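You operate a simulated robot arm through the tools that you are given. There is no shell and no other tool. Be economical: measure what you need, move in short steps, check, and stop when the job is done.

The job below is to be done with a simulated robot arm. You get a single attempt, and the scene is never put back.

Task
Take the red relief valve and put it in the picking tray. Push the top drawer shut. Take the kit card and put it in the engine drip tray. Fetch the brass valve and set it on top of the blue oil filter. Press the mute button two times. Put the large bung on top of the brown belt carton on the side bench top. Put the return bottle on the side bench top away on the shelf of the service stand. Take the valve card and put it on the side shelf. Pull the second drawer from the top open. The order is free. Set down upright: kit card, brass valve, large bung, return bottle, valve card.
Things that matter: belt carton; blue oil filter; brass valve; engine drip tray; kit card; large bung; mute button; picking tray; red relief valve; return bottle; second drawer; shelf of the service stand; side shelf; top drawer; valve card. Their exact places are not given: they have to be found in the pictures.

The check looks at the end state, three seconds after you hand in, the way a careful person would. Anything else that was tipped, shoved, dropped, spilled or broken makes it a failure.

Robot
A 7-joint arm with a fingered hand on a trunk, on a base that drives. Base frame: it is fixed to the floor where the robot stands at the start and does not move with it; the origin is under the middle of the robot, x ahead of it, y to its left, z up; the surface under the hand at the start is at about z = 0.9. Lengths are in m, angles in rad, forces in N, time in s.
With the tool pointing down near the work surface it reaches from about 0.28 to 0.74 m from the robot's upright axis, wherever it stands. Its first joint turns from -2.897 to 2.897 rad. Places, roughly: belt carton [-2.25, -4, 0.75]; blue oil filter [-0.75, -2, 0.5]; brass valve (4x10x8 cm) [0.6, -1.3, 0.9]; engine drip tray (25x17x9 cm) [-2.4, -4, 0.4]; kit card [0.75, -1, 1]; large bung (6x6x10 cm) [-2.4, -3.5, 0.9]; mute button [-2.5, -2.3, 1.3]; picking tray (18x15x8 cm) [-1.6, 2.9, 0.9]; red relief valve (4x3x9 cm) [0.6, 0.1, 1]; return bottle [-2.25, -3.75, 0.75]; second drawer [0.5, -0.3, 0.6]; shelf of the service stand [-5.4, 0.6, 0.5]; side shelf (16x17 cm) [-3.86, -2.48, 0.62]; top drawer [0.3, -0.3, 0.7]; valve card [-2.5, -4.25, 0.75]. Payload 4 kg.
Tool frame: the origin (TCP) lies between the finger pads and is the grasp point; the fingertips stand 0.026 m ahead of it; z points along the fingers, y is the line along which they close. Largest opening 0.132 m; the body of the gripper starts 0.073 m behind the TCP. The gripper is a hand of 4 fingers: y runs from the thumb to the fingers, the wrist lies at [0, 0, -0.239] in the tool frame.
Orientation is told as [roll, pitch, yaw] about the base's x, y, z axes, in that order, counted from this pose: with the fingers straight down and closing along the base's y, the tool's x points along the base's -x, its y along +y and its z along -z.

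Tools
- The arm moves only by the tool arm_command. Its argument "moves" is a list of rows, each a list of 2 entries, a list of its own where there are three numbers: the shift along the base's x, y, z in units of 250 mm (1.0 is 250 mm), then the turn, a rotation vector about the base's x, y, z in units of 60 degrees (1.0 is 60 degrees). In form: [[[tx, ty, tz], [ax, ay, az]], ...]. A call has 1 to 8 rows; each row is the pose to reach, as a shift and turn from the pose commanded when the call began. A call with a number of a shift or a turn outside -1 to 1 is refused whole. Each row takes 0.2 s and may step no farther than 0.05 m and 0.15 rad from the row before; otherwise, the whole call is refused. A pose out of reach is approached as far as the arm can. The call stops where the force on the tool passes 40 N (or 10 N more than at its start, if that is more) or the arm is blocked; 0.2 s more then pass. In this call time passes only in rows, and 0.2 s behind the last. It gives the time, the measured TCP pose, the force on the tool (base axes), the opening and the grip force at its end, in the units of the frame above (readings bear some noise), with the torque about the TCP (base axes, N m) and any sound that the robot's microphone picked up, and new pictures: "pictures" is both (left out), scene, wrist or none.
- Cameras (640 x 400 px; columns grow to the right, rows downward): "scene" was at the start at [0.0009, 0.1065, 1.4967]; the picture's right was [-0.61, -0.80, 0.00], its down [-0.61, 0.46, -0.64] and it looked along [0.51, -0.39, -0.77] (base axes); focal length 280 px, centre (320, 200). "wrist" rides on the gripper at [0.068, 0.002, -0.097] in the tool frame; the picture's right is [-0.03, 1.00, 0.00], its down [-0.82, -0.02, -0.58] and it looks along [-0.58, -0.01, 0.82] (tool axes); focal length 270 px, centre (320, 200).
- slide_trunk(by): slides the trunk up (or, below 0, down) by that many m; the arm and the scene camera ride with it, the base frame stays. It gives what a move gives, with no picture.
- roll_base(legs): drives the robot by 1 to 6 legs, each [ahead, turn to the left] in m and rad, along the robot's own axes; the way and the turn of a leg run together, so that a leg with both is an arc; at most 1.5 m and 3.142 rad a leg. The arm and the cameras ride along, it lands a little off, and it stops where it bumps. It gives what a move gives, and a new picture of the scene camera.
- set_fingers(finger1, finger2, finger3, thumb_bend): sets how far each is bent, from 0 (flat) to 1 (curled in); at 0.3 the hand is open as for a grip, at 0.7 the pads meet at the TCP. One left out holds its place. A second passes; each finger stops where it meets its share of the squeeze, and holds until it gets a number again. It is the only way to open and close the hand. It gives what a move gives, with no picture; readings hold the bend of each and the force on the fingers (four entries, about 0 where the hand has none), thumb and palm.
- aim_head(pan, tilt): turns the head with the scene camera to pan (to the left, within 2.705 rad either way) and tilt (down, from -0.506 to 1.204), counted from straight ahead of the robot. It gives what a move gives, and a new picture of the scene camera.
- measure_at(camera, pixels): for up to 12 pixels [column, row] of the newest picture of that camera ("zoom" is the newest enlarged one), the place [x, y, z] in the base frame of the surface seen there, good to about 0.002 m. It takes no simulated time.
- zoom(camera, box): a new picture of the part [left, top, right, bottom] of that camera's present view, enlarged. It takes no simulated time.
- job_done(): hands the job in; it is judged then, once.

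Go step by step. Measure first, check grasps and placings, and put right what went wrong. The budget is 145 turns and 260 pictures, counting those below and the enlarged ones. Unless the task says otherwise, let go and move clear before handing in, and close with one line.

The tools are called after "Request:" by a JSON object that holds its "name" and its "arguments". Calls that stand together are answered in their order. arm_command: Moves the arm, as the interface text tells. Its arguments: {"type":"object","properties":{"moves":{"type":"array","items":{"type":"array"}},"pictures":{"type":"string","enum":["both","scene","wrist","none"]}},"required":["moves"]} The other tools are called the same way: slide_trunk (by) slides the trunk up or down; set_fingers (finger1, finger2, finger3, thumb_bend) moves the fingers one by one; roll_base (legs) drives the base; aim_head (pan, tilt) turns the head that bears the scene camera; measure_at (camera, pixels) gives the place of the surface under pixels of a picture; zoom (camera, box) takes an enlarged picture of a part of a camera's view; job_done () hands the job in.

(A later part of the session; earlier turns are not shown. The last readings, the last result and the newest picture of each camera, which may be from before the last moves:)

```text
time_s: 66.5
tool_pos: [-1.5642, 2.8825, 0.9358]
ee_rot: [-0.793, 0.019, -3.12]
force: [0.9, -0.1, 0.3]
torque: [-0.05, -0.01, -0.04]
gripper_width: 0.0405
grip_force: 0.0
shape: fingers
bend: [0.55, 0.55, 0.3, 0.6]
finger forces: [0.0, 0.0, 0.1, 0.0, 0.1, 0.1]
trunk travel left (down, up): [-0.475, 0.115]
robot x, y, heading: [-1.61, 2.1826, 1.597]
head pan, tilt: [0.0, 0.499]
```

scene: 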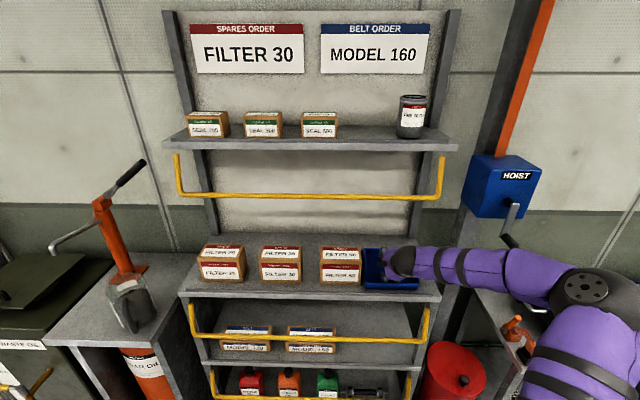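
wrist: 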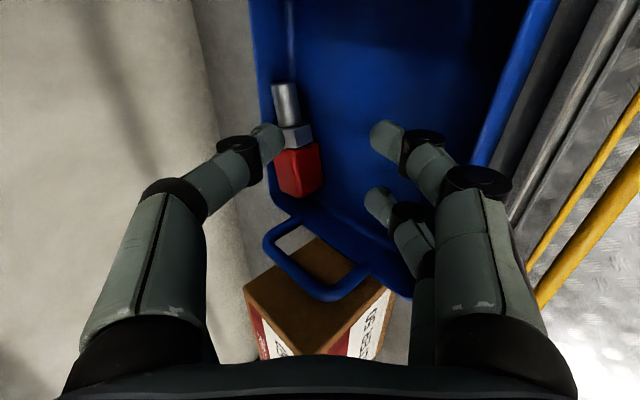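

The valve dropped and lies in the tray along its back wall (row 85–195). I'll withdraw and open the hand.

Request:
{"name": "arm_command", "arguments": {"moves": [[[0, -0.1, 0.1], [0, 0, 0]], [[0, -0.24, 0.2], [0, 0, 0]], [[0, -0.4, 0.25], [0, 0, 0]], [[0, -0.58, 0.3], [0, 0, 0]], [[0, -0.76, 0.35], [0, 0, 0]], [[0, -0.94, 0.4], [0, 0, 0]], [[0, -0.98, 0.55], [-0.1, 0, 0]], [[0, -1.0, 0.7], [-0.2, 0, 0]]]}}

Request:
{"name": "zoom", "arguments": {"camera": "scene", "box": [300, 200, 460, 310]}}

```text
time_s: 68.3
tool_pos: [-1.564, 2.633, 1.1111]
ee_rot: [-0.58, 0.017, -3.115]
force: [-0.1, -0.2, -0.4]
torque: [0.04, 0.0, 0.0]
gripper_width: 0.0406
grip_force: 0.1
shape: fingers
bend: [0.55, 0.55, 0.3, 0.6]
finger forces: [0.2, 0.1, 0.0, 0.0, 0.0, 0.0]
trunk travel left (down, up): [-0.475, 0.115]
robot x, y, heading: [-1.6135, 2.1791, 1.597]
head pan, tilt: [0.0, 0.499]
```

scene: 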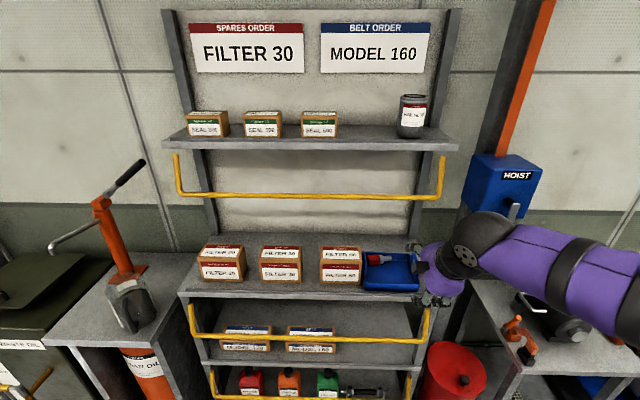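
wrist: 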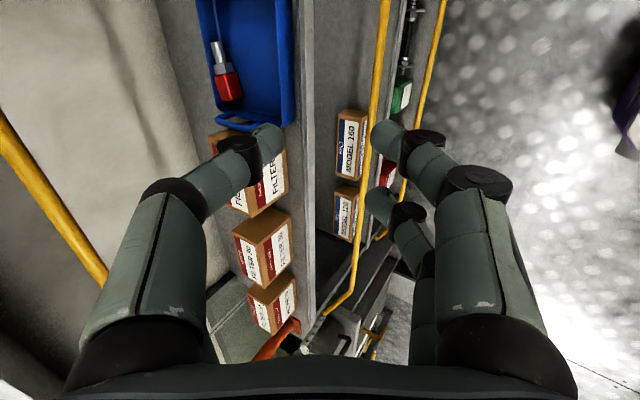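

```text
3.64 times, centred on (380, 255) of scene
```

zoom: 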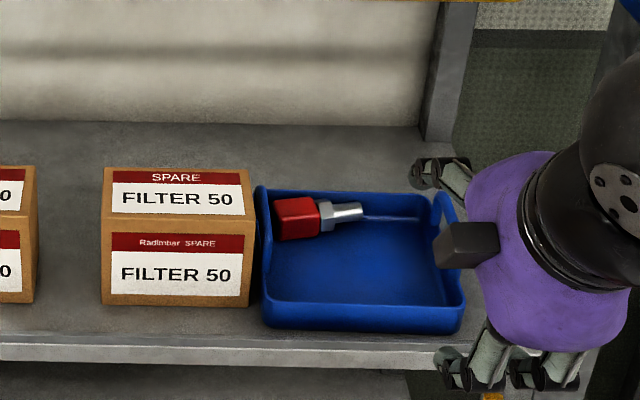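

The red valve lies in the picking tray. I'll set the hand vertical and up, then drive back toward the drawers.

Request:
{"name": "arm_command", "arguments": {"moves": [[[0, 0, 0.08], [-0.13, 0, 0]], [[0, -0.05, 0.16], [-0.26, 0, 0]], [[0, -0.1, 0.24], [-0.39, 0, 0]], [[0, -0.15, 0.32], [-0.55, 0, 0]]], "pictures": "none"}}

Request:
{"name": "set_fingers", "arguments": {"finger1": 0.4, "finger2": 0.4, "finger3": 0.4, "thumb_bend": 0.4}}

Request:
{"name": "roll_base", "arguments": {"legs": [[0, -1.6], [1.4, 0], [0, -1.571], [1.2, 0], [0.9, 0]]}}

Request:
{"name": "aim_head", "arguments": {"pan": 0.9, "tilt": 0.7}}

```text
refused: row 4 steps farther than a row can; nothing moved
```

```text
time_s: 69.3
tool_pos: [-1.5629, 2.6335, 1.1107]
ee_rot: [-0.582, 0.015, -3.117]
force: [0.0, 0.0, -0.2]
torque: [-0.01, -0.02, 0.04]
gripper_width: 0.0994
grip_force: 0.1
shape: fingers
bend: [0.4, 0.4, 0.4, 0.4]
finger forces: [0.0, 0.1, 0.1, 0.0, 0.0, 0.0]
trunk travel left (down, up): [-0.475, 0.115]
robot x, y, heading: [-1.6112, 2.1817, 1.6]
head pan, tilt: [0.0, 0.499]
```

```text
time_s: 94.8
tool_pos: [-0.2692, -0.3539, 1.1113]
ee_rot: [-0.582, 0.016, -0.012]
force: [0.9, 0.5, 0.1]
torque: [-0.02, 0.01, -0.01]
gripper_width: 0.0994
grip_force: 0.1
shape: fingers
bend: [0.4, 0.4, 0.4, 0.4]
finger forces: [0.0, 0.0, 0.0, 0.1, 0.1, 0.0]
trunk travel left (down, up): [-0.475, 0.115]
robot x, y, heading: [-0.2004, 0.0992, -1.579]
head pan, tilt: [0.0, 0.499]
```

scene: 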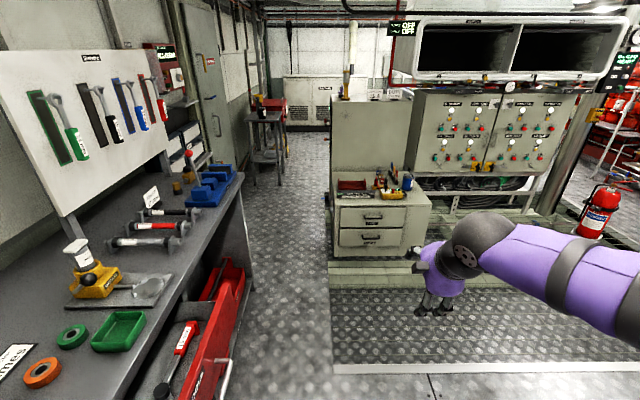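

```text
time_s: 96.0
tool_pos: [-0.2679, -0.3533, 1.1115]
ee_rot: [-0.583, 0.015, -0.013]
force: [-0.4, -0.2, -0.9]
torque: [-0.01, -0.01, -0.01]
gripper_width: 0.0992
grip_force: 0.0
shape: fingers
bend: [0.4, 0.4, 0.4, 0.4]
finger forces: [0.0, 0.0, 0.0, 0.0, 0.0, 0.1]
trunk travel left (down, up): [-0.475, 0.115]
robot x, y, heading: [-0.2048, 0.0953, -1.583]
head pan, tilt: [0.901, 0.7]
```

scene: 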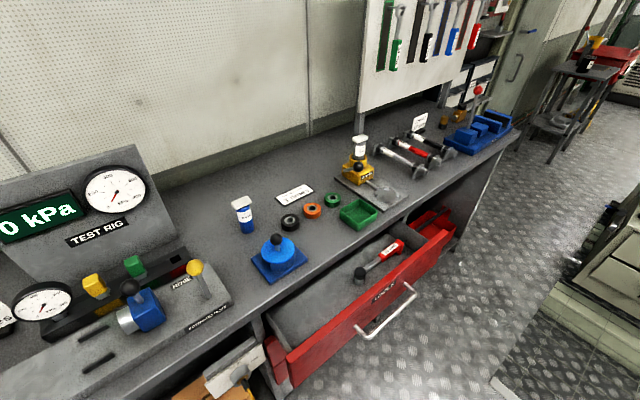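

A clear view: the open top drawer with its handle near (390,315), cards and brass parts to the right. I'll measure drawers and zoom.

Request:
{"name": "measure_at", "arguments": {"camera": "scene", "pixels": [[290, 370], [420, 260], [450, 235], [385, 292], [415, 295], [365, 335], [292, 345], [270, 370], [430, 225], [350, 250], [265, 320], [385, 265]]}}

Request:
{"name": "zoom", "arguments": {"camera": "scene", "box": [330, 60, 530, 220]}}

Request:
{"name": "zoom", "arguments": {"camera": "scene", "box": [220, 220, 480, 400]}}

```text
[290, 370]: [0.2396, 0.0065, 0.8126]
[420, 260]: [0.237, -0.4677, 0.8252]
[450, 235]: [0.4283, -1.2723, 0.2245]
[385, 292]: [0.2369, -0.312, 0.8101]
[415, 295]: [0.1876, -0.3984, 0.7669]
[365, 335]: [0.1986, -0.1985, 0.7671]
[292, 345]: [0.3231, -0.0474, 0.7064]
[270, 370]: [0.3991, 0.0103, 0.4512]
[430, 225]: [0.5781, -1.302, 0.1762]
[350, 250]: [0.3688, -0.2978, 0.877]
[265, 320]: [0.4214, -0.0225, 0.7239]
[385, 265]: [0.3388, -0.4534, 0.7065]
```

```text
2.50 times, centred on (430, 140) of scene
```

zoom: 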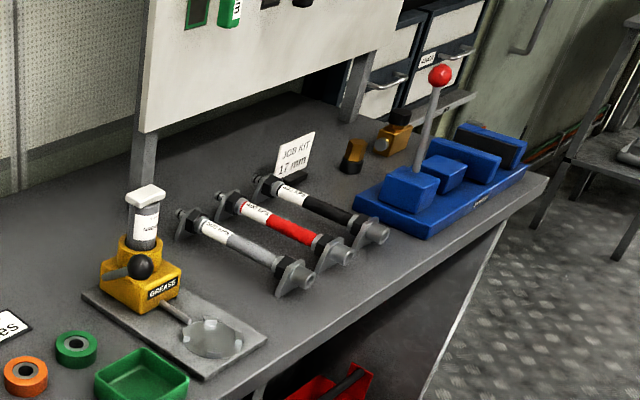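

```text
2.22 times, centred on (350, 310) of scene
```

zoom: 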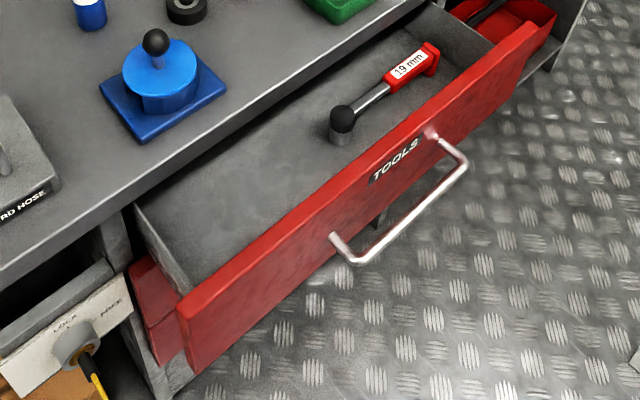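

The drawer front stands at x≈0.238, its handle at x 0.19, z 0.767, y -0.2..-0.4; the bench edge is x≈0.369. I'll move beside it and face it.

Request:
{"name": "roll_base", "arguments": {"legs": [[0.4, 0], [0, 1.58], [-0.15, 0]]}}

Request:
{"name": "aim_head", "arguments": {"pan": 0.15, "tilt": 0.8}}

```text
time_s: 103.7
tool_pos: [0.0946, -0.365, 1.1115]
ee_rot: [-0.583, 0.015, 1.565]
force: [-1.1, -2.0, 0.3]
torque: [0.01, -0.02, 0.03]
gripper_width: 0.0992
grip_force: 0.0
shape: fingers
bend: [0.4, 0.4, 0.4, 0.4]
finger forces: [0.1, 0.0, 0.1, 0.0, 0.0, 0.1]
trunk travel left (down, up): [-0.475, 0.115]
robot x, y, heading: [-0.3559, -0.3042, -0.003]
head pan, tilt: [0.901, 0.7]
```

scene: 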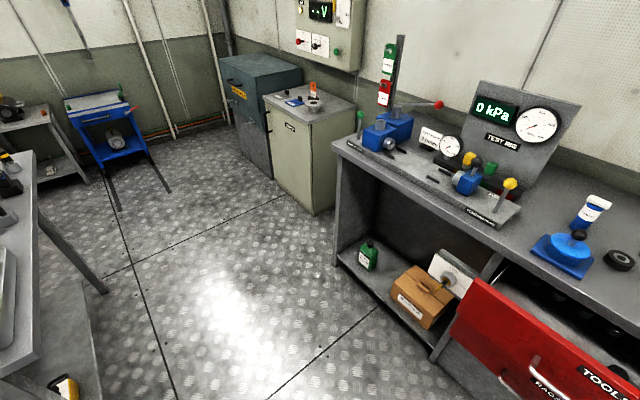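

```text
time_s: 104.8
tool_pos: [0.0959, -0.3629, 1.1108]
ee_rot: [-0.583, 0.017, 1.567]
force: [-0.7, -0.1, -0.9]
torque: [0.04, 0.02, -0.03]
gripper_width: 0.0996
grip_force: 0.1
shape: fingers
bend: [0.4, 0.4, 0.4, 0.4]
finger forces: [0.0, 0.0, 0.0, 0.0, 0.0, 0.1]
trunk travel left (down, up): [-0.475, 0.115]
robot x, y, heading: [-0.3586, -0.3037, -0.0]
head pan, tilt: [0.15, 0.799]
```

scene: 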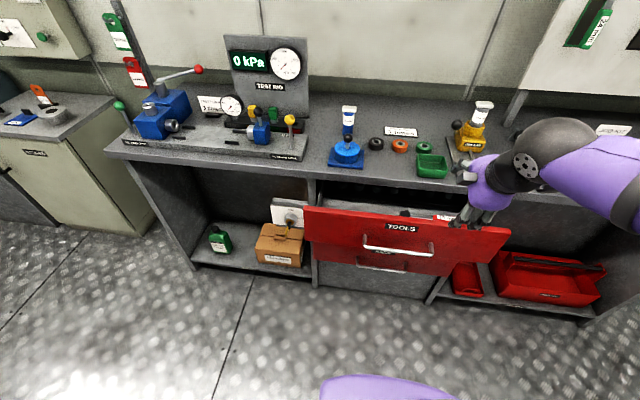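

Below the top drawer a second handle shows near (385,267), and a lock panel near (287,213). Zooming and measuring.

Request:
{"name": "zoom", "arguments": {"camera": "scene", "box": [240, 190, 520, 310]}}

Request:
{"name": "measure_at", "arguments": {"camera": "scene", "pixels": [[310, 225], [500, 240], [400, 248], [385, 269], [360, 266], [408, 266], [385, 255], [350, 268], [330, 290], [287, 215], [440, 268], [330, 240]]}}

```text
2.29 times, centred on (380, 250) of scene
```

zoom: 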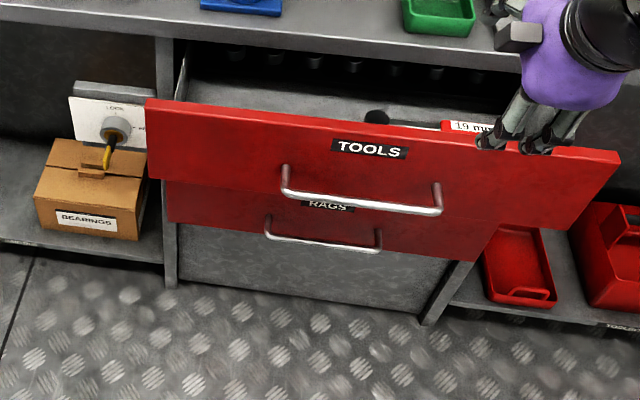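

```text
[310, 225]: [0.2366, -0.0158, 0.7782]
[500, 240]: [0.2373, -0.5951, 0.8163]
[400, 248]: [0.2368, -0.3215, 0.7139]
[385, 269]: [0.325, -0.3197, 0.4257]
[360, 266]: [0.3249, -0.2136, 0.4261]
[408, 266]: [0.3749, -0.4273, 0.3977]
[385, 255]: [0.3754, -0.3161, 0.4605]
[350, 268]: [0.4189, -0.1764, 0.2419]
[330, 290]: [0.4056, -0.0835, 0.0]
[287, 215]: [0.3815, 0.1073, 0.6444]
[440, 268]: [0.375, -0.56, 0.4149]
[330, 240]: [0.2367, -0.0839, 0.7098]
```

Request:
{"name": "zoom", "arguments": {"camera": "scene", "box": [260, 190, 320, 235]}}

Request:
{"name": "zoom", "arguments": {"camera": "scene", "box": [300, 200, 520, 290]}}

```text
8.89 times, centred on (290, 212) of scene
```

zoom: 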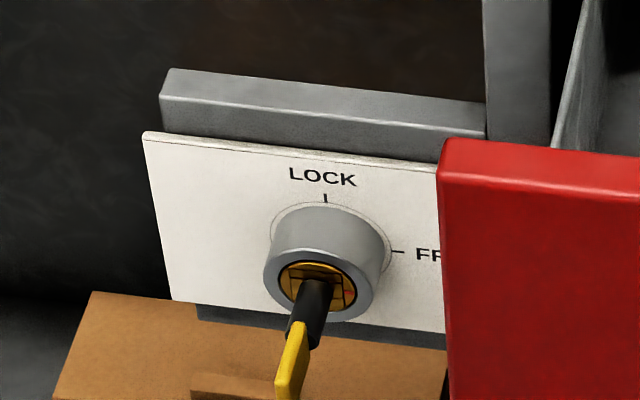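

```text
2.91 times, centred on (410, 245) of scene
```

zoom: 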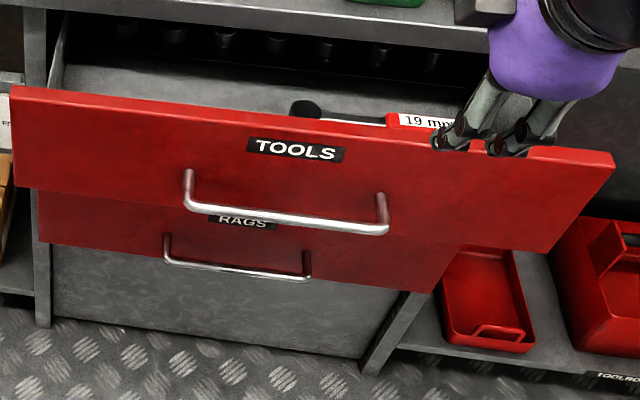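

The key switch reads LOCK / FREE and may matter for the second drawer. First I push the top drawer: lower the trunk, close the hand, tilt to about 60°.

Request:
{"name": "slide_trunk", "arguments": {"by": -0.2}}

Request:
{"name": "set_fingers", "arguments": {"finger1": 0.72, "finger2": 0.72, "finger3": 0.72, "thumb_bend": 0.72}}

Request:
{"name": "arm_command", "arguments": {"moves": [[[-0.05, 0.05, 0], [0, -0.12, 0]], [[-0.05, 0.1, -0.1], [0, -0.24, 0]], [[0.0, 0.18, -0.2], [0, -0.36, 0]], [[0.1, 0.21, -0.3], [0, -0.444, 0]], [[0.24, 0.21, -0.38], [0, -0.444, 0]]]}}

```text
time_s: 107.0
tool_pos: [0.0958, -0.3644, 0.9109]
ee_rot: [-0.583, 0.016, 1.567]
force: [-0.2, -0.6, -0.3]
torque: [0.0, 0.01, -0.04]
gripper_width: 0.0996
grip_force: 0.1
shape: fingers
bend: [0.4, 0.4, 0.4, 0.4]
finger forces: [0.0, 0.1, 0.0, 0.0, 0.0, 0.0]
trunk travel left (down, up): [-0.275, 0.315]
robot x, y, heading: [-0.3531, -0.3023, -0.002]
head pan, tilt: [0.15, 0.799]
```

```text
time_s: 108.0
tool_pos: [0.0946, -0.3652, 0.9106]
ee_rot: [-0.584, 0.017, 1.566]
force: [-0.2, 1.2, -0.7]
torque: [0.02, -0.03, 0.01]
gripper_width: 0.0
grip_force: 0.1
shape: fingers
bend: [0.71, 0.71, 0.71, 0.71]
finger forces: [0.1, 0.0, 0.1, 0.0, 0.1, 0.0]
trunk travel left (down, up): [-0.275, 0.315]
robot x, y, heading: [-0.3547, -0.3002, 0.001]
head pan, tilt: [0.15, 0.799]
```

```text
time_s: 109.4
tool_pos: [0.1611, -0.3411, 0.8207]
ee_rot: [-1.051, 0.009, 1.499]
force: [-1.2, -0.4, -0.7]
torque: [0.05, 0.0, 0.05]
gripper_width: 0.0001
grip_force: 0.0
shape: fingers
bend: [0.71, 0.71, 0.71, 0.71]
finger forces: [0.0, 0.0, 0.0, 0.1, 0.1, 0.1]
out of reach, approached as far as the arm can: row 3, 4, 5
trunk travel left (down, up): [-0.275, 0.315]
robot x, y, heading: [-0.3551, -0.3014, -0.004]
head pan, tilt: [0.15, 0.799]
stopped in row 5: the arm was blocked; the commanded pose is now the measured one
```

scene: 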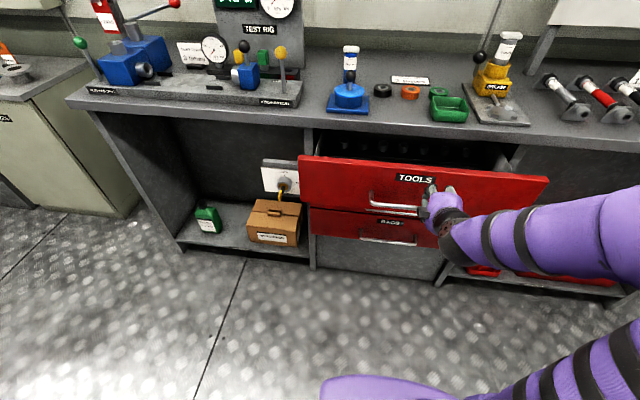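
wrist: 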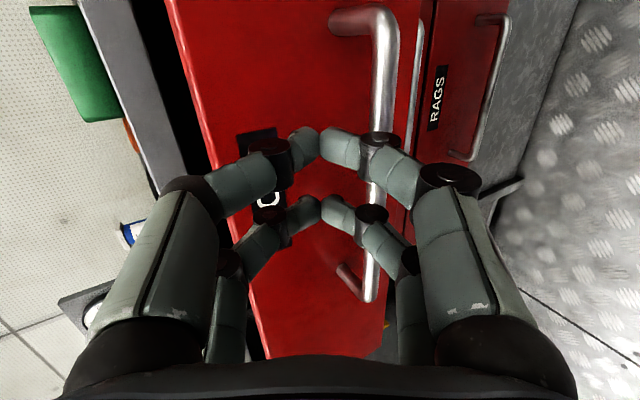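

The hand is in front of the drawer face just above the handle; the block was the arm's own reach limit. I'll push along +x.

Request:
{"name": "arm_command", "arguments": {"moves": [[[0.1, 0, 0], [0, 0, 0]], [[0.2, 0, 0], [0, 0, 0]], [[0.3, 0, 0], [0, 0, 0]], [[0.4, 0, 0], [0, 0, 0]], [[0.5, 0, 0], [0, 0, 0]], [[0.6, 0, 0], [0, 0, 0]]]}}

```text
time_s: 110.8
tool_pos: [0.3135, -0.3412, 0.8211]
ee_rot: [-1.05, 0.011, 1.501]
force: [-0.2, 0.2, 0.0]
torque: [-0.02, 0.02, -0.01]
gripper_width: 0.0
grip_force: 0.0
shape: fingers
bend: [0.71, 0.71, 0.72, 0.71]
finger forces: [0.0, 0.0, 0.0, 0.0, 0.0, 0.0]
trunk travel left (down, up): [-0.275, 0.315]
robot x, y, heading: [-0.3565, -0.3019, -0.008]
head pan, tilt: [0.15, 0.799]
```

scene: 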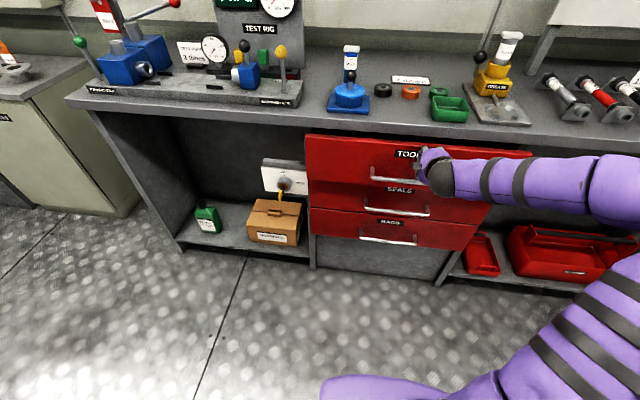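
wrist: 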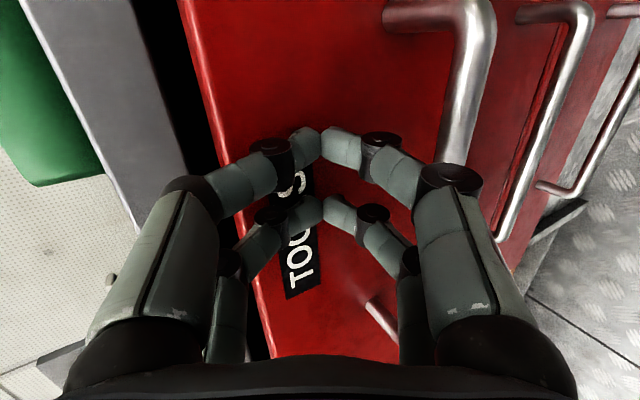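

There are three drawers (TOOLS, SEALS, RAGS), so the second is SEALS. I'll keep pushing until it shuts.

Request:
{"name": "arm_command", "arguments": {"moves": [[[0.05, 0, 0], [0, 0, 0]], [[0.1, 0, 0], [0, 0, 0]], [[0.15, 0, 0], [0, 0, 0]], [[0.2, 0, 0], [0, 0, 0]], [[0.25, 0, 0], [0, 0, 0]]]}}

Request:
{"name": "measure_at", "arguments": {"camera": "scene", "pixels": [[340, 160], [340, 200], [340, 225], [410, 210], [385, 210], [397, 190]]}}

```text
time_s: 111.8
tool_pos: [0.3547, -0.3379, 0.8217]
ee_rot: [-1.048, 0.014, 1.502]
force: [-29.9, -0.3, 9.1]
torque: [0.15, -0.22, 0.41]
gripper_width: 0.0001
grip_force: 13.7
shape: fingers
bend: [0.71, 0.71, 0.74, 0.74]
finger forces: [0.0, 0.0, 15.2, 0.0, 12.3, 0.0]
trunk travel left (down, up): [-0.275, 0.315]
robot x, y, heading: [-0.3622, -0.3028, -0.009]
head pan, tilt: [0.15, 0.799]
stopped in row 5: the force on the tool passed its limit at 62 N (the readings are from after the stop); the commanded pose is now the measured one
```

scene: 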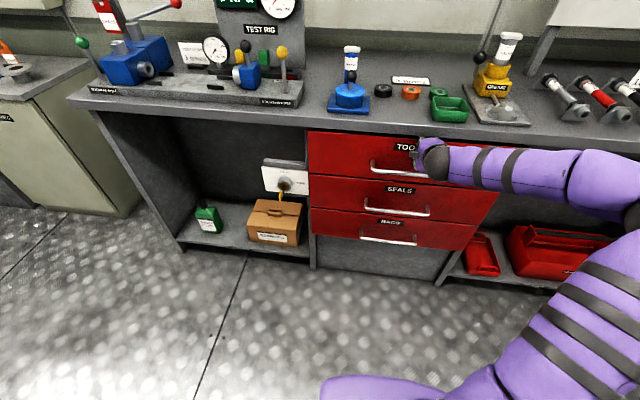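
wrist: 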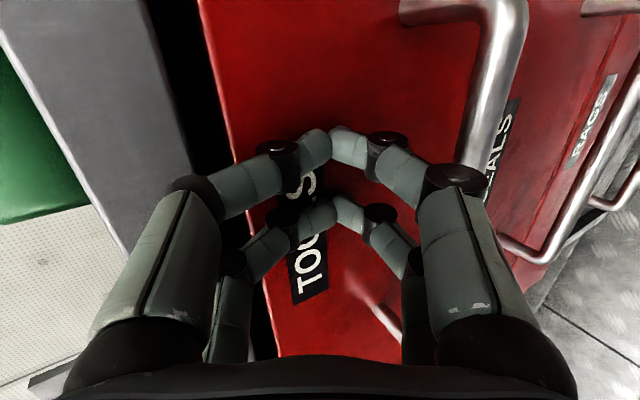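

```text
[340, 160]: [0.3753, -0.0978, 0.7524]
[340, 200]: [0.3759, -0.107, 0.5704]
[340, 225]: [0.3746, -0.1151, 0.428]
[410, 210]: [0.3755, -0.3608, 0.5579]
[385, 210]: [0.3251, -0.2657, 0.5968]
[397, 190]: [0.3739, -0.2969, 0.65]
```

All three fronts are flush at x=0.375, so the top drawer is shut. The SEALS handle bar is at x 0.325, z 0.597; I'll back off, lower the trunk and open the hand.

Request:
{"name": "arm_command", "arguments": {"moves": [[[-0.15, 0, 0], [0, 0, 0]], [[-0.3, 0, 0], [0, 0, 0]], [[-0.45, 0.02, 0], [0, 0, 0]], [[-0.55, 0.04, 0], [0, 0, 0]]], "pictures": "none"}}

Request:
{"name": "slide_trunk", "arguments": {"by": -0.2}}

Request:
{"name": "set_fingers", "arguments": {"finger1": 0.45, "finger2": 0.45, "finger3": 0.45, "thumb_bend": 0.45}}

Request:
{"name": "arm_command", "arguments": {"moves": [[[0, 0, 0], [0, -0.12, 0]], [[0, 0.02, 0], [0, -0.24, 0]], [[0, 0.04, 0], [0, -0.34, 0]]]}}

```text
time_s: 112.8
tool_pos: [0.2195, -0.3288, 0.8185]
ee_rot: [-1.047, 0.015, 1.503]
force: [0.2, -0.3, 0.0]
torque: [-0.06, 0.0, 0.0]
gripper_width: 0.0001
grip_force: 0.0
shape: fingers
bend: [0.71, 0.71, 0.72, 0.72]
finger forces: [0.0, 0.1, 0.1, 0.1, 0.0, 0.0]
trunk travel left (down, up): [-0.275, 0.315]
robot x, y, heading: [-0.3555, -0.3003, -0.005]
head pan, tilt: [0.15, 0.799]
```

```text
time_s: 115.0
tool_pos: [0.2198, -0.3298, 0.6188]
ee_rot: [-1.047, 0.014, 1.502]
force: [0.0, -0.6, -0.3]
torque: [-0.02, -0.01, -0.01]
gripper_width: 0.0
grip_force: 0.1
shape: fingers
bend: [0.71, 0.71, 0.72, 0.72]
finger forces: [0.0, 0.1, 0.0, 0.1, 0.0, 0.1]
trunk travel left (down, up): [-0.075, 0.515]
robot x, y, heading: [-0.3583, -0.3037, -0.005]
head pan, tilt: [0.15, 0.799]
```

```text
time_s: 116.0
tool_pos: [0.2194, -0.3291, 0.6184]
ee_rot: [-1.046, 0.014, 1.503]
force: [-0.1, 0.0, 0.1]
torque: [0.0, 0.01, 0.01]
gripper_width: 0.0823
grip_force: 0.0
shape: fingers
bend: [0.45, 0.45, 0.45, 0.45]
finger forces: [0.1, 0.1, 0.1, 0.1, 0.0, 0.1]
trunk travel left (down, up): [-0.075, 0.515]
robot x, y, heading: [-0.3576, -0.3057, -0.003]
head pan, tilt: [0.15, 0.799]
```

```text
time_s: 116.8
tool_pos: [0.2193, -0.3192, 0.6199]
ee_rot: [-1.406, -0.013, 1.5]
force: [-0.6, 0.8, 0.6]
torque: [-0.02, 0.02, -0.04]
gripper_width: 0.0829
grip_force: 0.0
shape: fingers
bend: [0.45, 0.45, 0.45, 0.45]
finger forces: [0.0, 0.1, 0.0, 0.1, 0.0, 0.0]
trunk travel left (down, up): [-0.075, 0.515]
robot x, y, heading: [-0.3564, -0.3005, -0.002]
head pan, tilt: [0.15, 0.799]
```

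scene: 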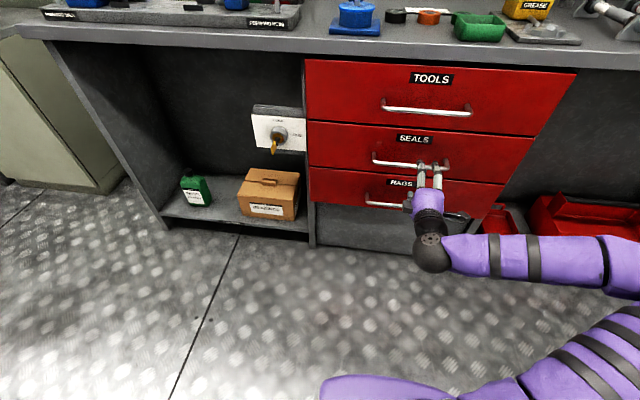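
wrist: 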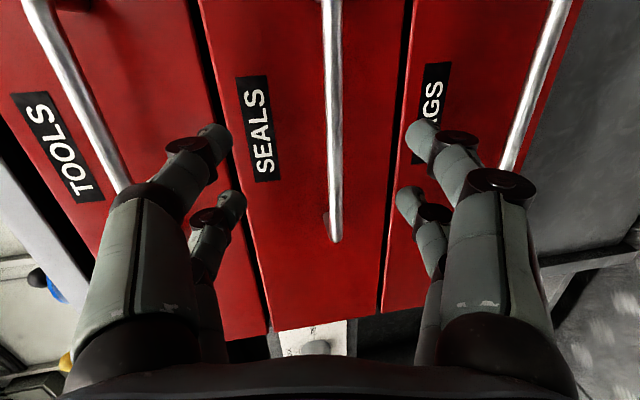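

The SEALS bar lies between the open fingers. I'll check the lock key and handle positions before grasping.

Request:
{"name": "zoom", "arguments": {"camera": "scene", "box": [240, 95, 320, 165]}}

Request:
{"name": "measure_at", "arguments": {"camera": "scene", "pixels": [[390, 163], [375, 160], [278, 133], [273, 148], [447, 165]]}}

Request:
{"name": "measure_at", "arguments": {"camera": "wrist", "pixels": [[332, 60], [333, 150], [334, 235]]}}

```text
5.71 times, centred on (280, 130) of scene
```

zoom: 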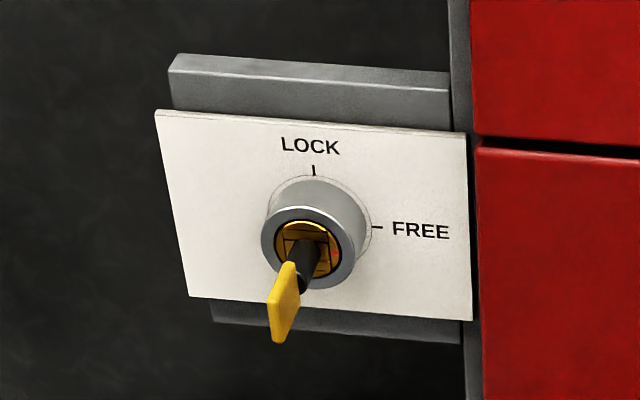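

```text
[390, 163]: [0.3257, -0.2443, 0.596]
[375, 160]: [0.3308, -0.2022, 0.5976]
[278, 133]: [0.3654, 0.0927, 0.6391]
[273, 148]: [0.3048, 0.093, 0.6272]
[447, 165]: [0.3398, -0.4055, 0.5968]
```

```text
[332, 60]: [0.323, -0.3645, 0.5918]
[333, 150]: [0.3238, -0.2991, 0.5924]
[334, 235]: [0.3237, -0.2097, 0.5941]
```

The key bow stands vertical, so it may be at LOCK. I'll grasp the bar first and test a gentle pull.

Request:
{"name": "arm_command", "arguments": {"moves": [[[0, 0.04, -0.1], [0, 0, 0]], [[0.15, 0.04, -0.1], [0, 0, 0]], [[0.3, 0.04, -0.1], [0, 0, 0]], [[0.42, 0.04, -0.1], [0, 0, 0]]], "pictures": "none"}}

Request:
{"name": "set_fingers", "arguments": {"finger1": 0.72, "finger2": 0.72, "finger3": 0.72, "thumb_bend": 0.72}}

Request:
{"name": "arm_command", "arguments": {"moves": [[[-0.06, 0, 0], [0, 0, 0]], [[-0.12, 0, 0], [0, 0, 0]], [[-0.18, 0, 0], [0, 0, 0]]]}}

```text
time_s: 117.8
tool_pos: [0.3239, -0.3104, 0.6132]
ee_rot: [-1.383, -0.01, 1.503]
force: [0.1, 0.2, 0.1]
torque: [0.0, 0.0, -0.02]
gripper_width: 0.0829
grip_force: 0.0
shape: fingers
bend: [0.45, 0.45, 0.45, 0.45]
finger forces: [0.0, 0.0, 0.0, 0.0, 0.0, 0.0]
out of reach, approached as far as the arm can: row 1, 2, 3, 4
trunk travel left (down, up): [-0.075, 0.515]
robot x, y, heading: [-0.3564, -0.3001, -0.008]
head pan, tilt: [0.15, 0.799]
```

```text
time_s: 118.8
tool_pos: [0.3236, -0.3094, 0.6109]
ee_rot: [-1.378, -0.011, 1.5]
force: [5.9, 0.5, -24.9]
torque: [0.03, 0.08, -0.03]
gripper_width: 0.0151
grip_force: 12.0
shape: fingers
bend: [0.63, 0.64, 0.72, 0.72]
finger forces: [12.4, 12.6, 0.1, 0.0, 0.0, 0.1]
trunk travel left (down, up): [-0.075, 0.515]
robot x, y, heading: [-0.3582, -0.3028, -0.003]
head pan, tilt: [0.15, 0.799]
```

```text
time_s: 119.6
tool_pos: [0.277, -0.307, 0.6132]
ee_rot: [-1.394, -0.014, 1.505]
force: [0.8, 8.4, -27.3]
torque: [0.26, 0.1, 0.01]
gripper_width: 0.0151
grip_force: 11.4
shape: fingers
bend: [0.64, 0.65, 0.72, 0.72]
finger forces: [12.1, 11.6, 0.1, 0.0, 0.1, 0.0]
out of reach, approached as far as the arm can: row 1, 2
trunk travel left (down, up): [-0.075, 0.515]
robot x, y, heading: [-0.3557, -0.3012, -0.004]
head pan, tilt: [0.15, 0.799]
```

scene: 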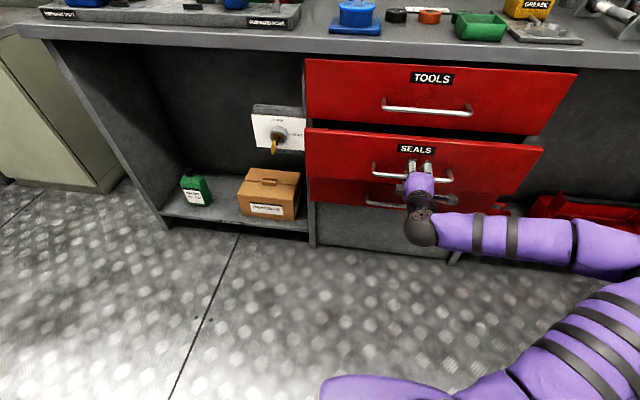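
wrist: 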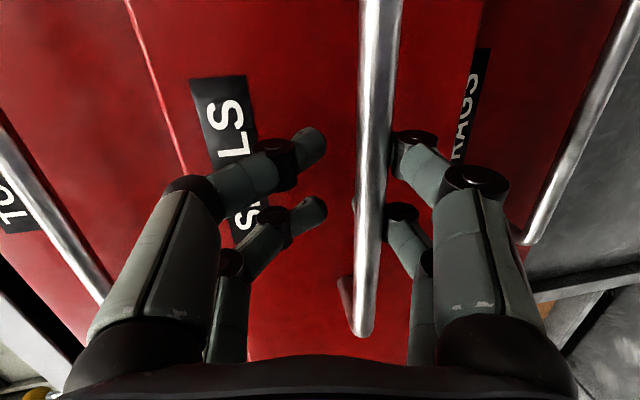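

The drawer slides freely, 4–5 cm so far. I'll pull the rest by driving backward.

Request:
{"name": "roll_base", "arguments": {"legs": [[-0.17, 0]]}}

Request:
{"name": "measure_at", "arguments": {"camera": "scene", "pixels": [[330, 160], [340, 100], [500, 160]]}}

```text
time_s: 121.0
tool_pos: [0.1103, -0.3094, 0.6142]
ee_rot: [-1.397, -0.01, 1.495]
force: [-0.3, 10.2, -24.7]
torque: [0.34, 0.03, 0.05]
gripper_width: 0.0158
grip_force: 11.6
shape: fingers
bend: [0.65, 0.66, 0.72, 0.72]
finger forces: [11.2, 11.0, 0.1, 0.1, 0.1, 0.0]
trunk travel left (down, up): [-0.075, 0.515]
robot x, y, heading: [-0.5245, -0.304, -0.003]
head pan, tilt: [0.15, 0.799]
```

scene: 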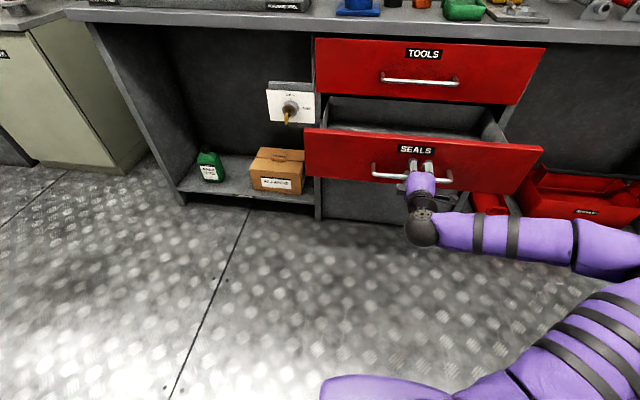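

```text
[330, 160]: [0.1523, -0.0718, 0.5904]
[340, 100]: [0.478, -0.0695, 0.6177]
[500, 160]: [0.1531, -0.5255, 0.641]
```

The second drawer stands 22 cm open. I'll release and back off.

Request:
{"name": "set_fingers", "arguments": {"finger1": 0.4, "finger2": 0.4, "finger3": 0.4, "thumb_bend": 0.4}}

Request:
{"name": "roll_base", "arguments": {"legs": [[-0.15, 0]]}}

Request:
{"name": "slide_trunk", "arguments": {"by": 0.45}}

Request:
{"name": "measure_at", "arguments": {"camera": "scene", "pixels": [[330, 120], [350, 60]]}}

```text
time_s: 122.0
tool_pos: [0.1089, -0.3104, 0.6155]
ee_rot: [-1.399, -0.013, 1.496]
force: [0.3, -0.7, 0.8]
torque: [-0.04, -0.01, 0.0]
gripper_width: 0.099
grip_force: 0.1
shape: fingers
bend: [0.4, 0.4, 0.4, 0.4]
finger forces: [0.0, 0.0, 0.0, 0.0, 0.0, 0.0]
trunk travel left (down, up): [-0.075, 0.515]
robot x, y, heading: [-0.5201, -0.3033, -0.007]
head pan, tilt: [0.15, 0.799]
```

```text
time_s: 123.4
tool_pos: [-0.0381, -0.3081, 0.6142]
ee_rot: [-1.397, -0.014, 1.498]
force: [-0.1, -0.1, 0.0]
torque: [0.03, 0.02, 0.01]
gripper_width: 0.0992
grip_force: 0.1
shape: fingers
bend: [0.4, 0.4, 0.4, 0.4]
finger forces: [0.0, 0.0, 0.0, 0.0, 0.0, 0.0]
trunk travel left (down, up): [-0.075, 0.515]
robot x, y, heading: [-0.6741, -0.2972, -0.002]
head pan, tilt: [0.15, 0.799]
```

scene: 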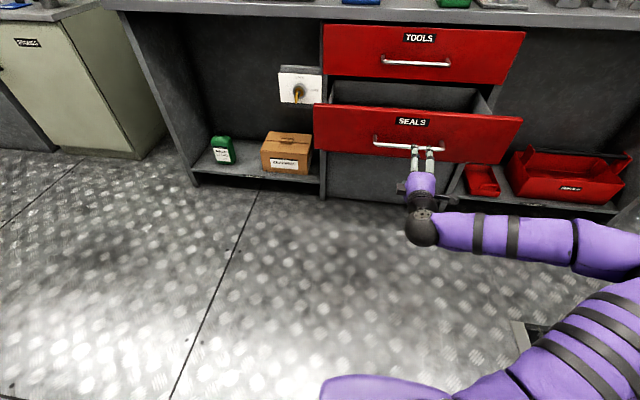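

```text
refused: 0.45 is not a number from -0.4 to 0.4
```

```text
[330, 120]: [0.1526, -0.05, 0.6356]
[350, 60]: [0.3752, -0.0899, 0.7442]
```

Confirmed: top front at 0.375 (shut), second at 0.153 (open). I'll raise the trunk and bring the hand back to vertical, closer in.

Request:
{"name": "slide_trunk", "arguments": {"by": 0.4}}

Request:
{"name": "arm_command", "arguments": {"moves": [[[0, 0, 0], [0, 0.14, 0]], [[0, 0, 0.05], [0, 0.28, 0]], [[-0.1, 0, 0.1], [0, 0.42, 0]], [[-0.2, 0, 0.15], [0, 0.56, 0]], [[-0.3, 0, 0.2], [0, 0.7, 0]], [[-0.4, 0, 0.25], [0, 0.84, 0]], [[-0.5, 0, 0.3], [0, 0.98, 0]]], "pictures": "none"}}

Request:
{"name": "arm_command", "arguments": {"moves": [[[-0.05, 0, 0.1], [0, 0.12, 0]], [[-0.1, 0, 0.2], [0, 0.24, 0]], [[-0.15, 0, 0.3], [0, 0.35, 0]]], "pictures": "none"}}

Request:
{"name": "aim_head", "arguments": {"pan": -0.9, "tilt": 0.7}}

```text
time_s: 127.2
tool_pos: [-0.0384, -0.3089, 1.0152]
ee_rot: [-1.398, -0.012, 1.5]
force: [0.0, 0.6, 0.8]
torque: [0.04, 0.03, 0.0]
gripper_width: 0.099
grip_force: 0.0
shape: fingers
bend: [0.4, 0.4, 0.4, 0.4]
finger forces: [0.1, 0.0, 0.0, 0.0, 0.0, 0.0]
trunk travel left (down, up): [-0.475, 0.115]
robot x, y, heading: [-0.6748, -0.3048, -0.001]
head pan, tilt: [0.15, 0.799]
```

```text
time_s: 128.8
tool_pos: [-0.1639, -0.3076, 1.0916]
ee_rot: [-0.37, 0.057, 1.524]
force: [-0.6, -0.7, 0.6]
torque: [-0.01, 0.01, -0.01]
gripper_width: 0.0996
grip_force: 0.0
shape: fingers
bend: [0.4, 0.4, 0.4, 0.4]
finger forces: [0.0, 0.1, 0.0, 0.0, 0.0, 0.0]
trunk travel left (down, up): [-0.475, 0.115]
robot x, y, heading: [-0.674, -0.3024, -0.005]
head pan, tilt: [0.15, 0.799]
```

```text
time_s: 129.6
tool_pos: [-0.2022, -0.3092, 1.1665]
ee_rot: [-0.003, 0.069, 1.55]
force: [0.0, 0.3, -0.4]
torque: [0.0, -0.01, -0.03]
gripper_width: 0.0996
grip_force: 0.0
shape: fingers
bend: [0.4, 0.4, 0.4, 0.4]
finger forces: [0.0, 0.0, 0.0, 0.0, 0.1, 0.0]
trunk travel left (down, up): [-0.475, 0.115]
robot x, y, heading: [-0.6753, -0.3029, -0.003]
head pan, tilt: [0.15, 0.799]
```

```text
time_s: 130.9
tool_pos: [-0.2022, -0.3081, 1.1663]
ee_rot: [-0.006, 0.069, 1.546]
force: [0.7, 0.1, -0.3]
torque: [-0.02, 0.03, -0.04]
gripper_width: 0.0994
grip_force: 0.1
shape: fingers
bend: [0.4, 0.4, 0.4, 0.4]
finger forces: [0.0, 0.1, 0.0, 0.0, 0.1, 0.1]
trunk travel left (down, up): [-0.475, 0.115]
robot x, y, heading: [-0.675, -0.3013, -0.004]
head pan, tilt: [-0.901, 0.7]
```

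scene: 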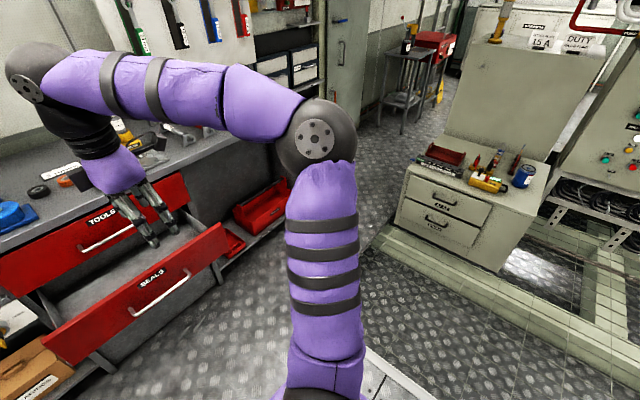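

The blue can at (523,175) on the low cabinet looks like the oil filter. I'll measure it and the floor obstacles.

Request:
{"name": "measure_at", "arguments": {"camera": "scene", "pixels": [[523, 177], [523, 165], [400, 258], [380, 270], [440, 310], [400, 370], [380, 355], [450, 235], [350, 250], [420, 200], [410, 100], [480, 160]]}}

Request:
{"name": "zoom", "arguments": {"camera": "scene", "box": [400, 120, 560, 220]}}

```text
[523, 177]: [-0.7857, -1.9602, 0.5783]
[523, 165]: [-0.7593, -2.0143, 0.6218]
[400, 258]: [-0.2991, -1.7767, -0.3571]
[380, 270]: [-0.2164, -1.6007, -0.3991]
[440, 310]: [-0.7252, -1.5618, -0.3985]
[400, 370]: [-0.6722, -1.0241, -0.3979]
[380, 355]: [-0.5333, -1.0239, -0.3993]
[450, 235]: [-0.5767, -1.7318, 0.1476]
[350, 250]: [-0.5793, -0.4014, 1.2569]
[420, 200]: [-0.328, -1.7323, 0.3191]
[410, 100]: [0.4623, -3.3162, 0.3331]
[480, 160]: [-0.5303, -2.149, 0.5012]
```

```text
4.00 times, centred on (480, 170) of scene
```

zoom: 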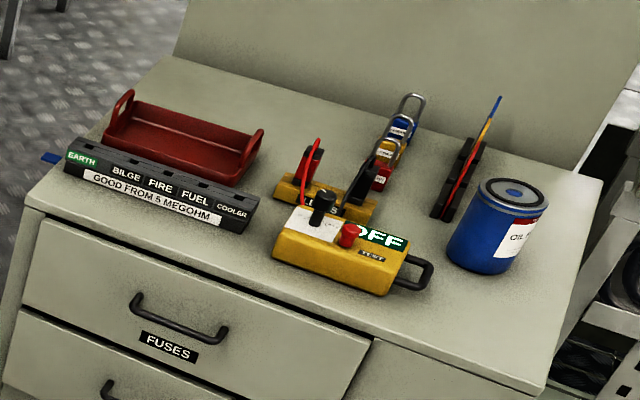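

A pit (z -0.4) lies right of the corridor. I'll move forward a bit, straighten the hand, and map the pit's edge.

Request:
{"name": "arm_command", "arguments": {"moves": [[[0, 0, 0], [0.066, 0, 0]]], "pictures": "none"}}

Request:
{"name": "roll_base", "arguments": {"legs": [[0.4, 0], [0, -1.571]]}}

Request:
{"name": "measure_at", "arguments": {"camera": "scene", "pixels": [[320, 200], [200, 300], [200, 380]]}}

Request:
{"name": "aim_head", "arguments": {"pan": 0.25, "tilt": 0.75}}

```text
time_s: 131.3
tool_pos: [-0.2024, -0.3081, 1.1661]
ee_rot: [-0.005, -0.001, 1.547]
force: [0.4, 0.7, -0.1]
torque: [0.0, -0.01, -0.01]
gripper_width: 0.0997
grip_force: 0.0
shape: fingers
bend: [0.4, 0.4, 0.4, 0.4]
finger forces: [0.0, 0.0, 0.0, 0.0, 0.1, 0.0]
trunk travel left (down, up): [-0.475, 0.115]
robot x, y, heading: [-0.6743, -0.2968, -0.012]
head pan, tilt: [-0.901, 0.7]
```

```text
time_s: 138.1
tool_pos: [-0.2932, -0.7749, 1.167]
ee_rot: [-0.003, 0.001, -0.046]
force: [-0.6, 0.4, -0.7]
torque: [0.01, -0.01, 0.01]
gripper_width: 0.0996
grip_force: 0.1
shape: fingers
bend: [0.4, 0.4, 0.4, 0.4]
finger forces: [0.0, 0.0, 0.1, 0.1, 0.1, 0.1]
trunk travel left (down, up): [-0.475, 0.115]
robot x, y, heading: [-0.2811, -0.2994, -1.601]
head pan, tilt: [-0.901, 0.7]
```

scene: 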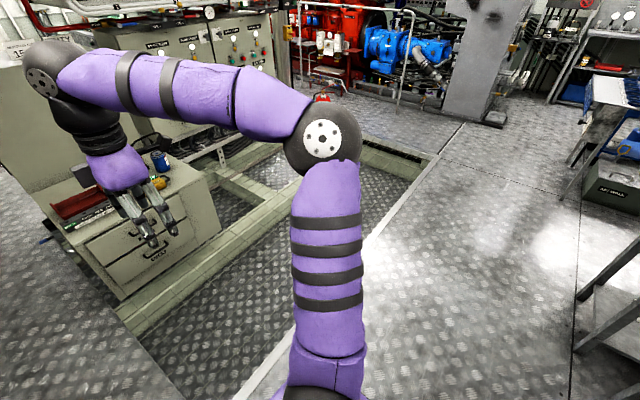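

```text
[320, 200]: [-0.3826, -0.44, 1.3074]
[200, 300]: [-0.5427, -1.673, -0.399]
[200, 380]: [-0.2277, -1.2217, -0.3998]
```

```text
time_s: 139.5
tool_pos: [-0.2938, -0.774, 1.1669]
ee_rot: [-0.002, -0.001, -0.045]
force: [-0.5, 0.4, -0.1]
torque: [0.04, 0.04, 0.0]
gripper_width: 0.0995
grip_force: 0.1
shape: fingers
bend: [0.4, 0.4, 0.4, 0.4]
finger forces: [0.0, 0.0, 0.1, 0.0, 0.1, 0.1]
trunk travel left (down, up): [-0.475, 0.115]
robot x, y, heading: [-0.2788, -0.3001, -1.597]
head pan, tilt: [0.25, 0.75]
```

scene: 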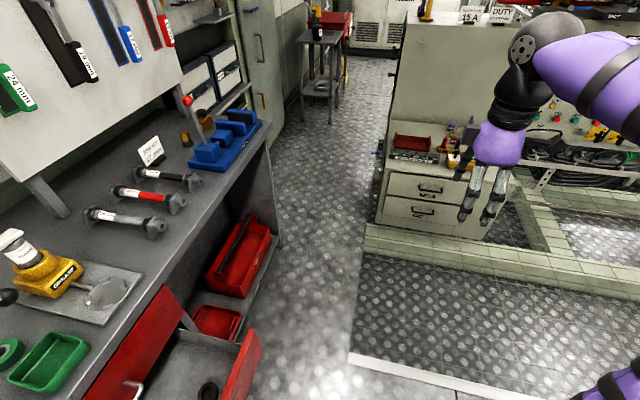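

Request:
{"name": "measure_at", "arguments": {"camera": "scene", "pixels": [[348, 352], [360, 285], [366, 240], [375, 222], [340, 360], [355, 300], [250, 390], [275, 200], [300, 300], [330, 150], [390, 150], [378, 200]]}}

Request:
{"name": "zoom", "arguments": {"camera": "scene", "box": [80, 80, 280, 240]}}

```text
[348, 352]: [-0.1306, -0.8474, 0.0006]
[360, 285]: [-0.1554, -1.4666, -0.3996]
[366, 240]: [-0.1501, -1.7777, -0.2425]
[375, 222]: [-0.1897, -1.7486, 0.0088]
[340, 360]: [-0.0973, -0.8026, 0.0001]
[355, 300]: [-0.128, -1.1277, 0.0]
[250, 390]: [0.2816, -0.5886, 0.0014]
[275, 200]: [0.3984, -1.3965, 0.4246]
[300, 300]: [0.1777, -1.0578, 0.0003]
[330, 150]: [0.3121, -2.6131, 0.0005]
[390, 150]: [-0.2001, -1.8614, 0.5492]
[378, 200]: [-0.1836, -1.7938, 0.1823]
```

```text
2.50 times, centred on (180, 160) of scene
```

zoom: 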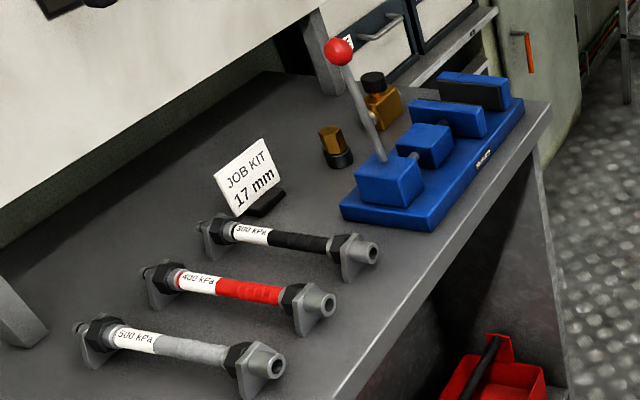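

The pit's edge runs at x≈-0.13 from y=-0.83, leaving a 0.5 m corridor. Now the kit card (zoom (245,180)) and the two brass parts.

Request:
{"name": "measure_at", "arguments": {"camera": "zoom", "pixels": [[245, 180], [225, 175], [262, 145], [275, 190], [240, 210], [270, 203], [333, 140], [338, 158], [380, 110], [372, 82], [395, 100], [365, 115]]}}

Request:
{"name": "zoom", "arguments": {"camera": "scene", "box": [130, 90, 270, 180]}}

```text
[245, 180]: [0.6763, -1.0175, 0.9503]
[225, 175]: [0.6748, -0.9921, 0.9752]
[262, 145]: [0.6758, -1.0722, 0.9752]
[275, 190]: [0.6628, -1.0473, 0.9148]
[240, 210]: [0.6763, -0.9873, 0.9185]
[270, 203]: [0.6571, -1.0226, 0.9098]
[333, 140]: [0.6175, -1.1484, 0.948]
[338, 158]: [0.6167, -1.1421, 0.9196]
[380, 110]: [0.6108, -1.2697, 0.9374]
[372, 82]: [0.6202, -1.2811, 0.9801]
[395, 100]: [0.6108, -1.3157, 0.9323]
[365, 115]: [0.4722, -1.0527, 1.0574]
```

```text
4.44 times, centred on (200, 135) of scene
```

zoom: 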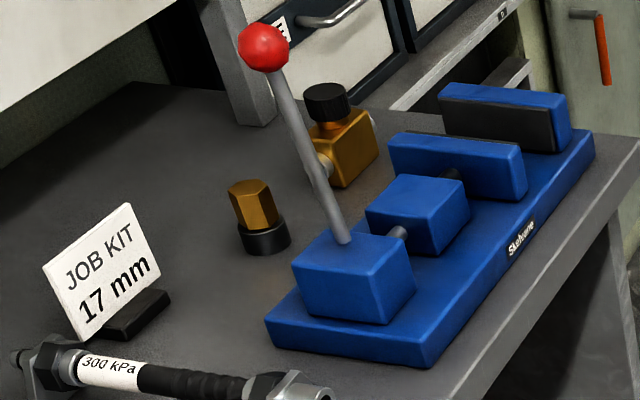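

The kit card stands at (0.676, -1.03), the brass valve at about (0.63, -1.29). The gap between the open drawer and the pit corner is tight, so I'll look down to learn my base's size.

Request:
{"name": "aim_head", "arguments": {"pan": 0.2, "tilt": 1.2}}

Request:
{"name": "measure_at", "arguments": {"camera": "scene", "pixels": [[320, 390], [250, 390], [400, 390], [200, 395], [320, 350], [450, 395], [280, 370], [180, 300]]}}

```text
time_s: 140.4
tool_pos: [-0.2924, -0.7747, 1.166]
ee_rot: [-0.004, -0.001, -0.045]
force: [-0.1, -0.6, -1.4]
torque: [-0.02, 0.02, 0.0]
gripper_width: 0.0995
grip_force: 0.0
shape: fingers
bend: [0.4, 0.4, 0.4, 0.4]
finger forces: [0.1, 0.0, 0.0, 0.0, 0.0, 0.0]
trunk travel left (down, up): [-0.475, 0.115]
robot x, y, heading: [-0.2729, -0.3008, -1.599]
head pan, tilt: [0.201, 1.201]
```

scene: 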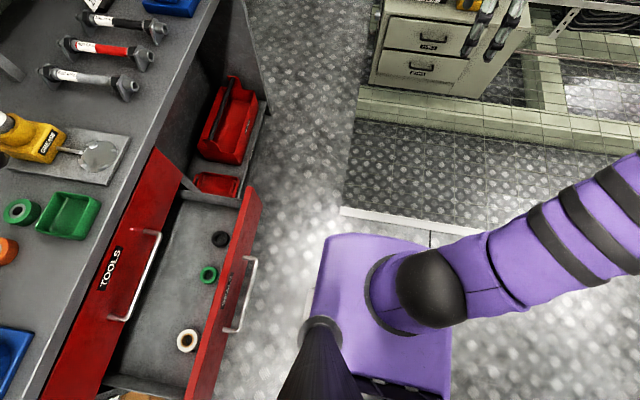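

```text
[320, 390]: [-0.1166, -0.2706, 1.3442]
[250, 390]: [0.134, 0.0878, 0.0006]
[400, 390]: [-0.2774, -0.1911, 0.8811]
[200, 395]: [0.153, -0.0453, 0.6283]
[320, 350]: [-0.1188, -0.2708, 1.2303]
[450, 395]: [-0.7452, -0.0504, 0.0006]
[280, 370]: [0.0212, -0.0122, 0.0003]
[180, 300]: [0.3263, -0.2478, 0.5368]
```

The purple base is visible; I'll measure its corners.

Request:
{"name": "measure_at", "arguments": {"camera": "scene", "pixels": [[330, 240], [415, 243], [318, 310], [445, 330], [335, 260], [360, 237], [322, 290], [372, 220], [345, 215], [253, 262]]}}

```text
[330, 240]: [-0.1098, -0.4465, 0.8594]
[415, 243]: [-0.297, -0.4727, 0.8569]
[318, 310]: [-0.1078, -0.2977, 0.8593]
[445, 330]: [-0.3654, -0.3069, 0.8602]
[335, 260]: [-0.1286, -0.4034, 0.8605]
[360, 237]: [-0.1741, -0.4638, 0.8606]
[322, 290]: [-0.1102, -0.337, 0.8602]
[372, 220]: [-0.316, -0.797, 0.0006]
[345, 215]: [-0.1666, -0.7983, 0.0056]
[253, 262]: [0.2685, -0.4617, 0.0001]
```

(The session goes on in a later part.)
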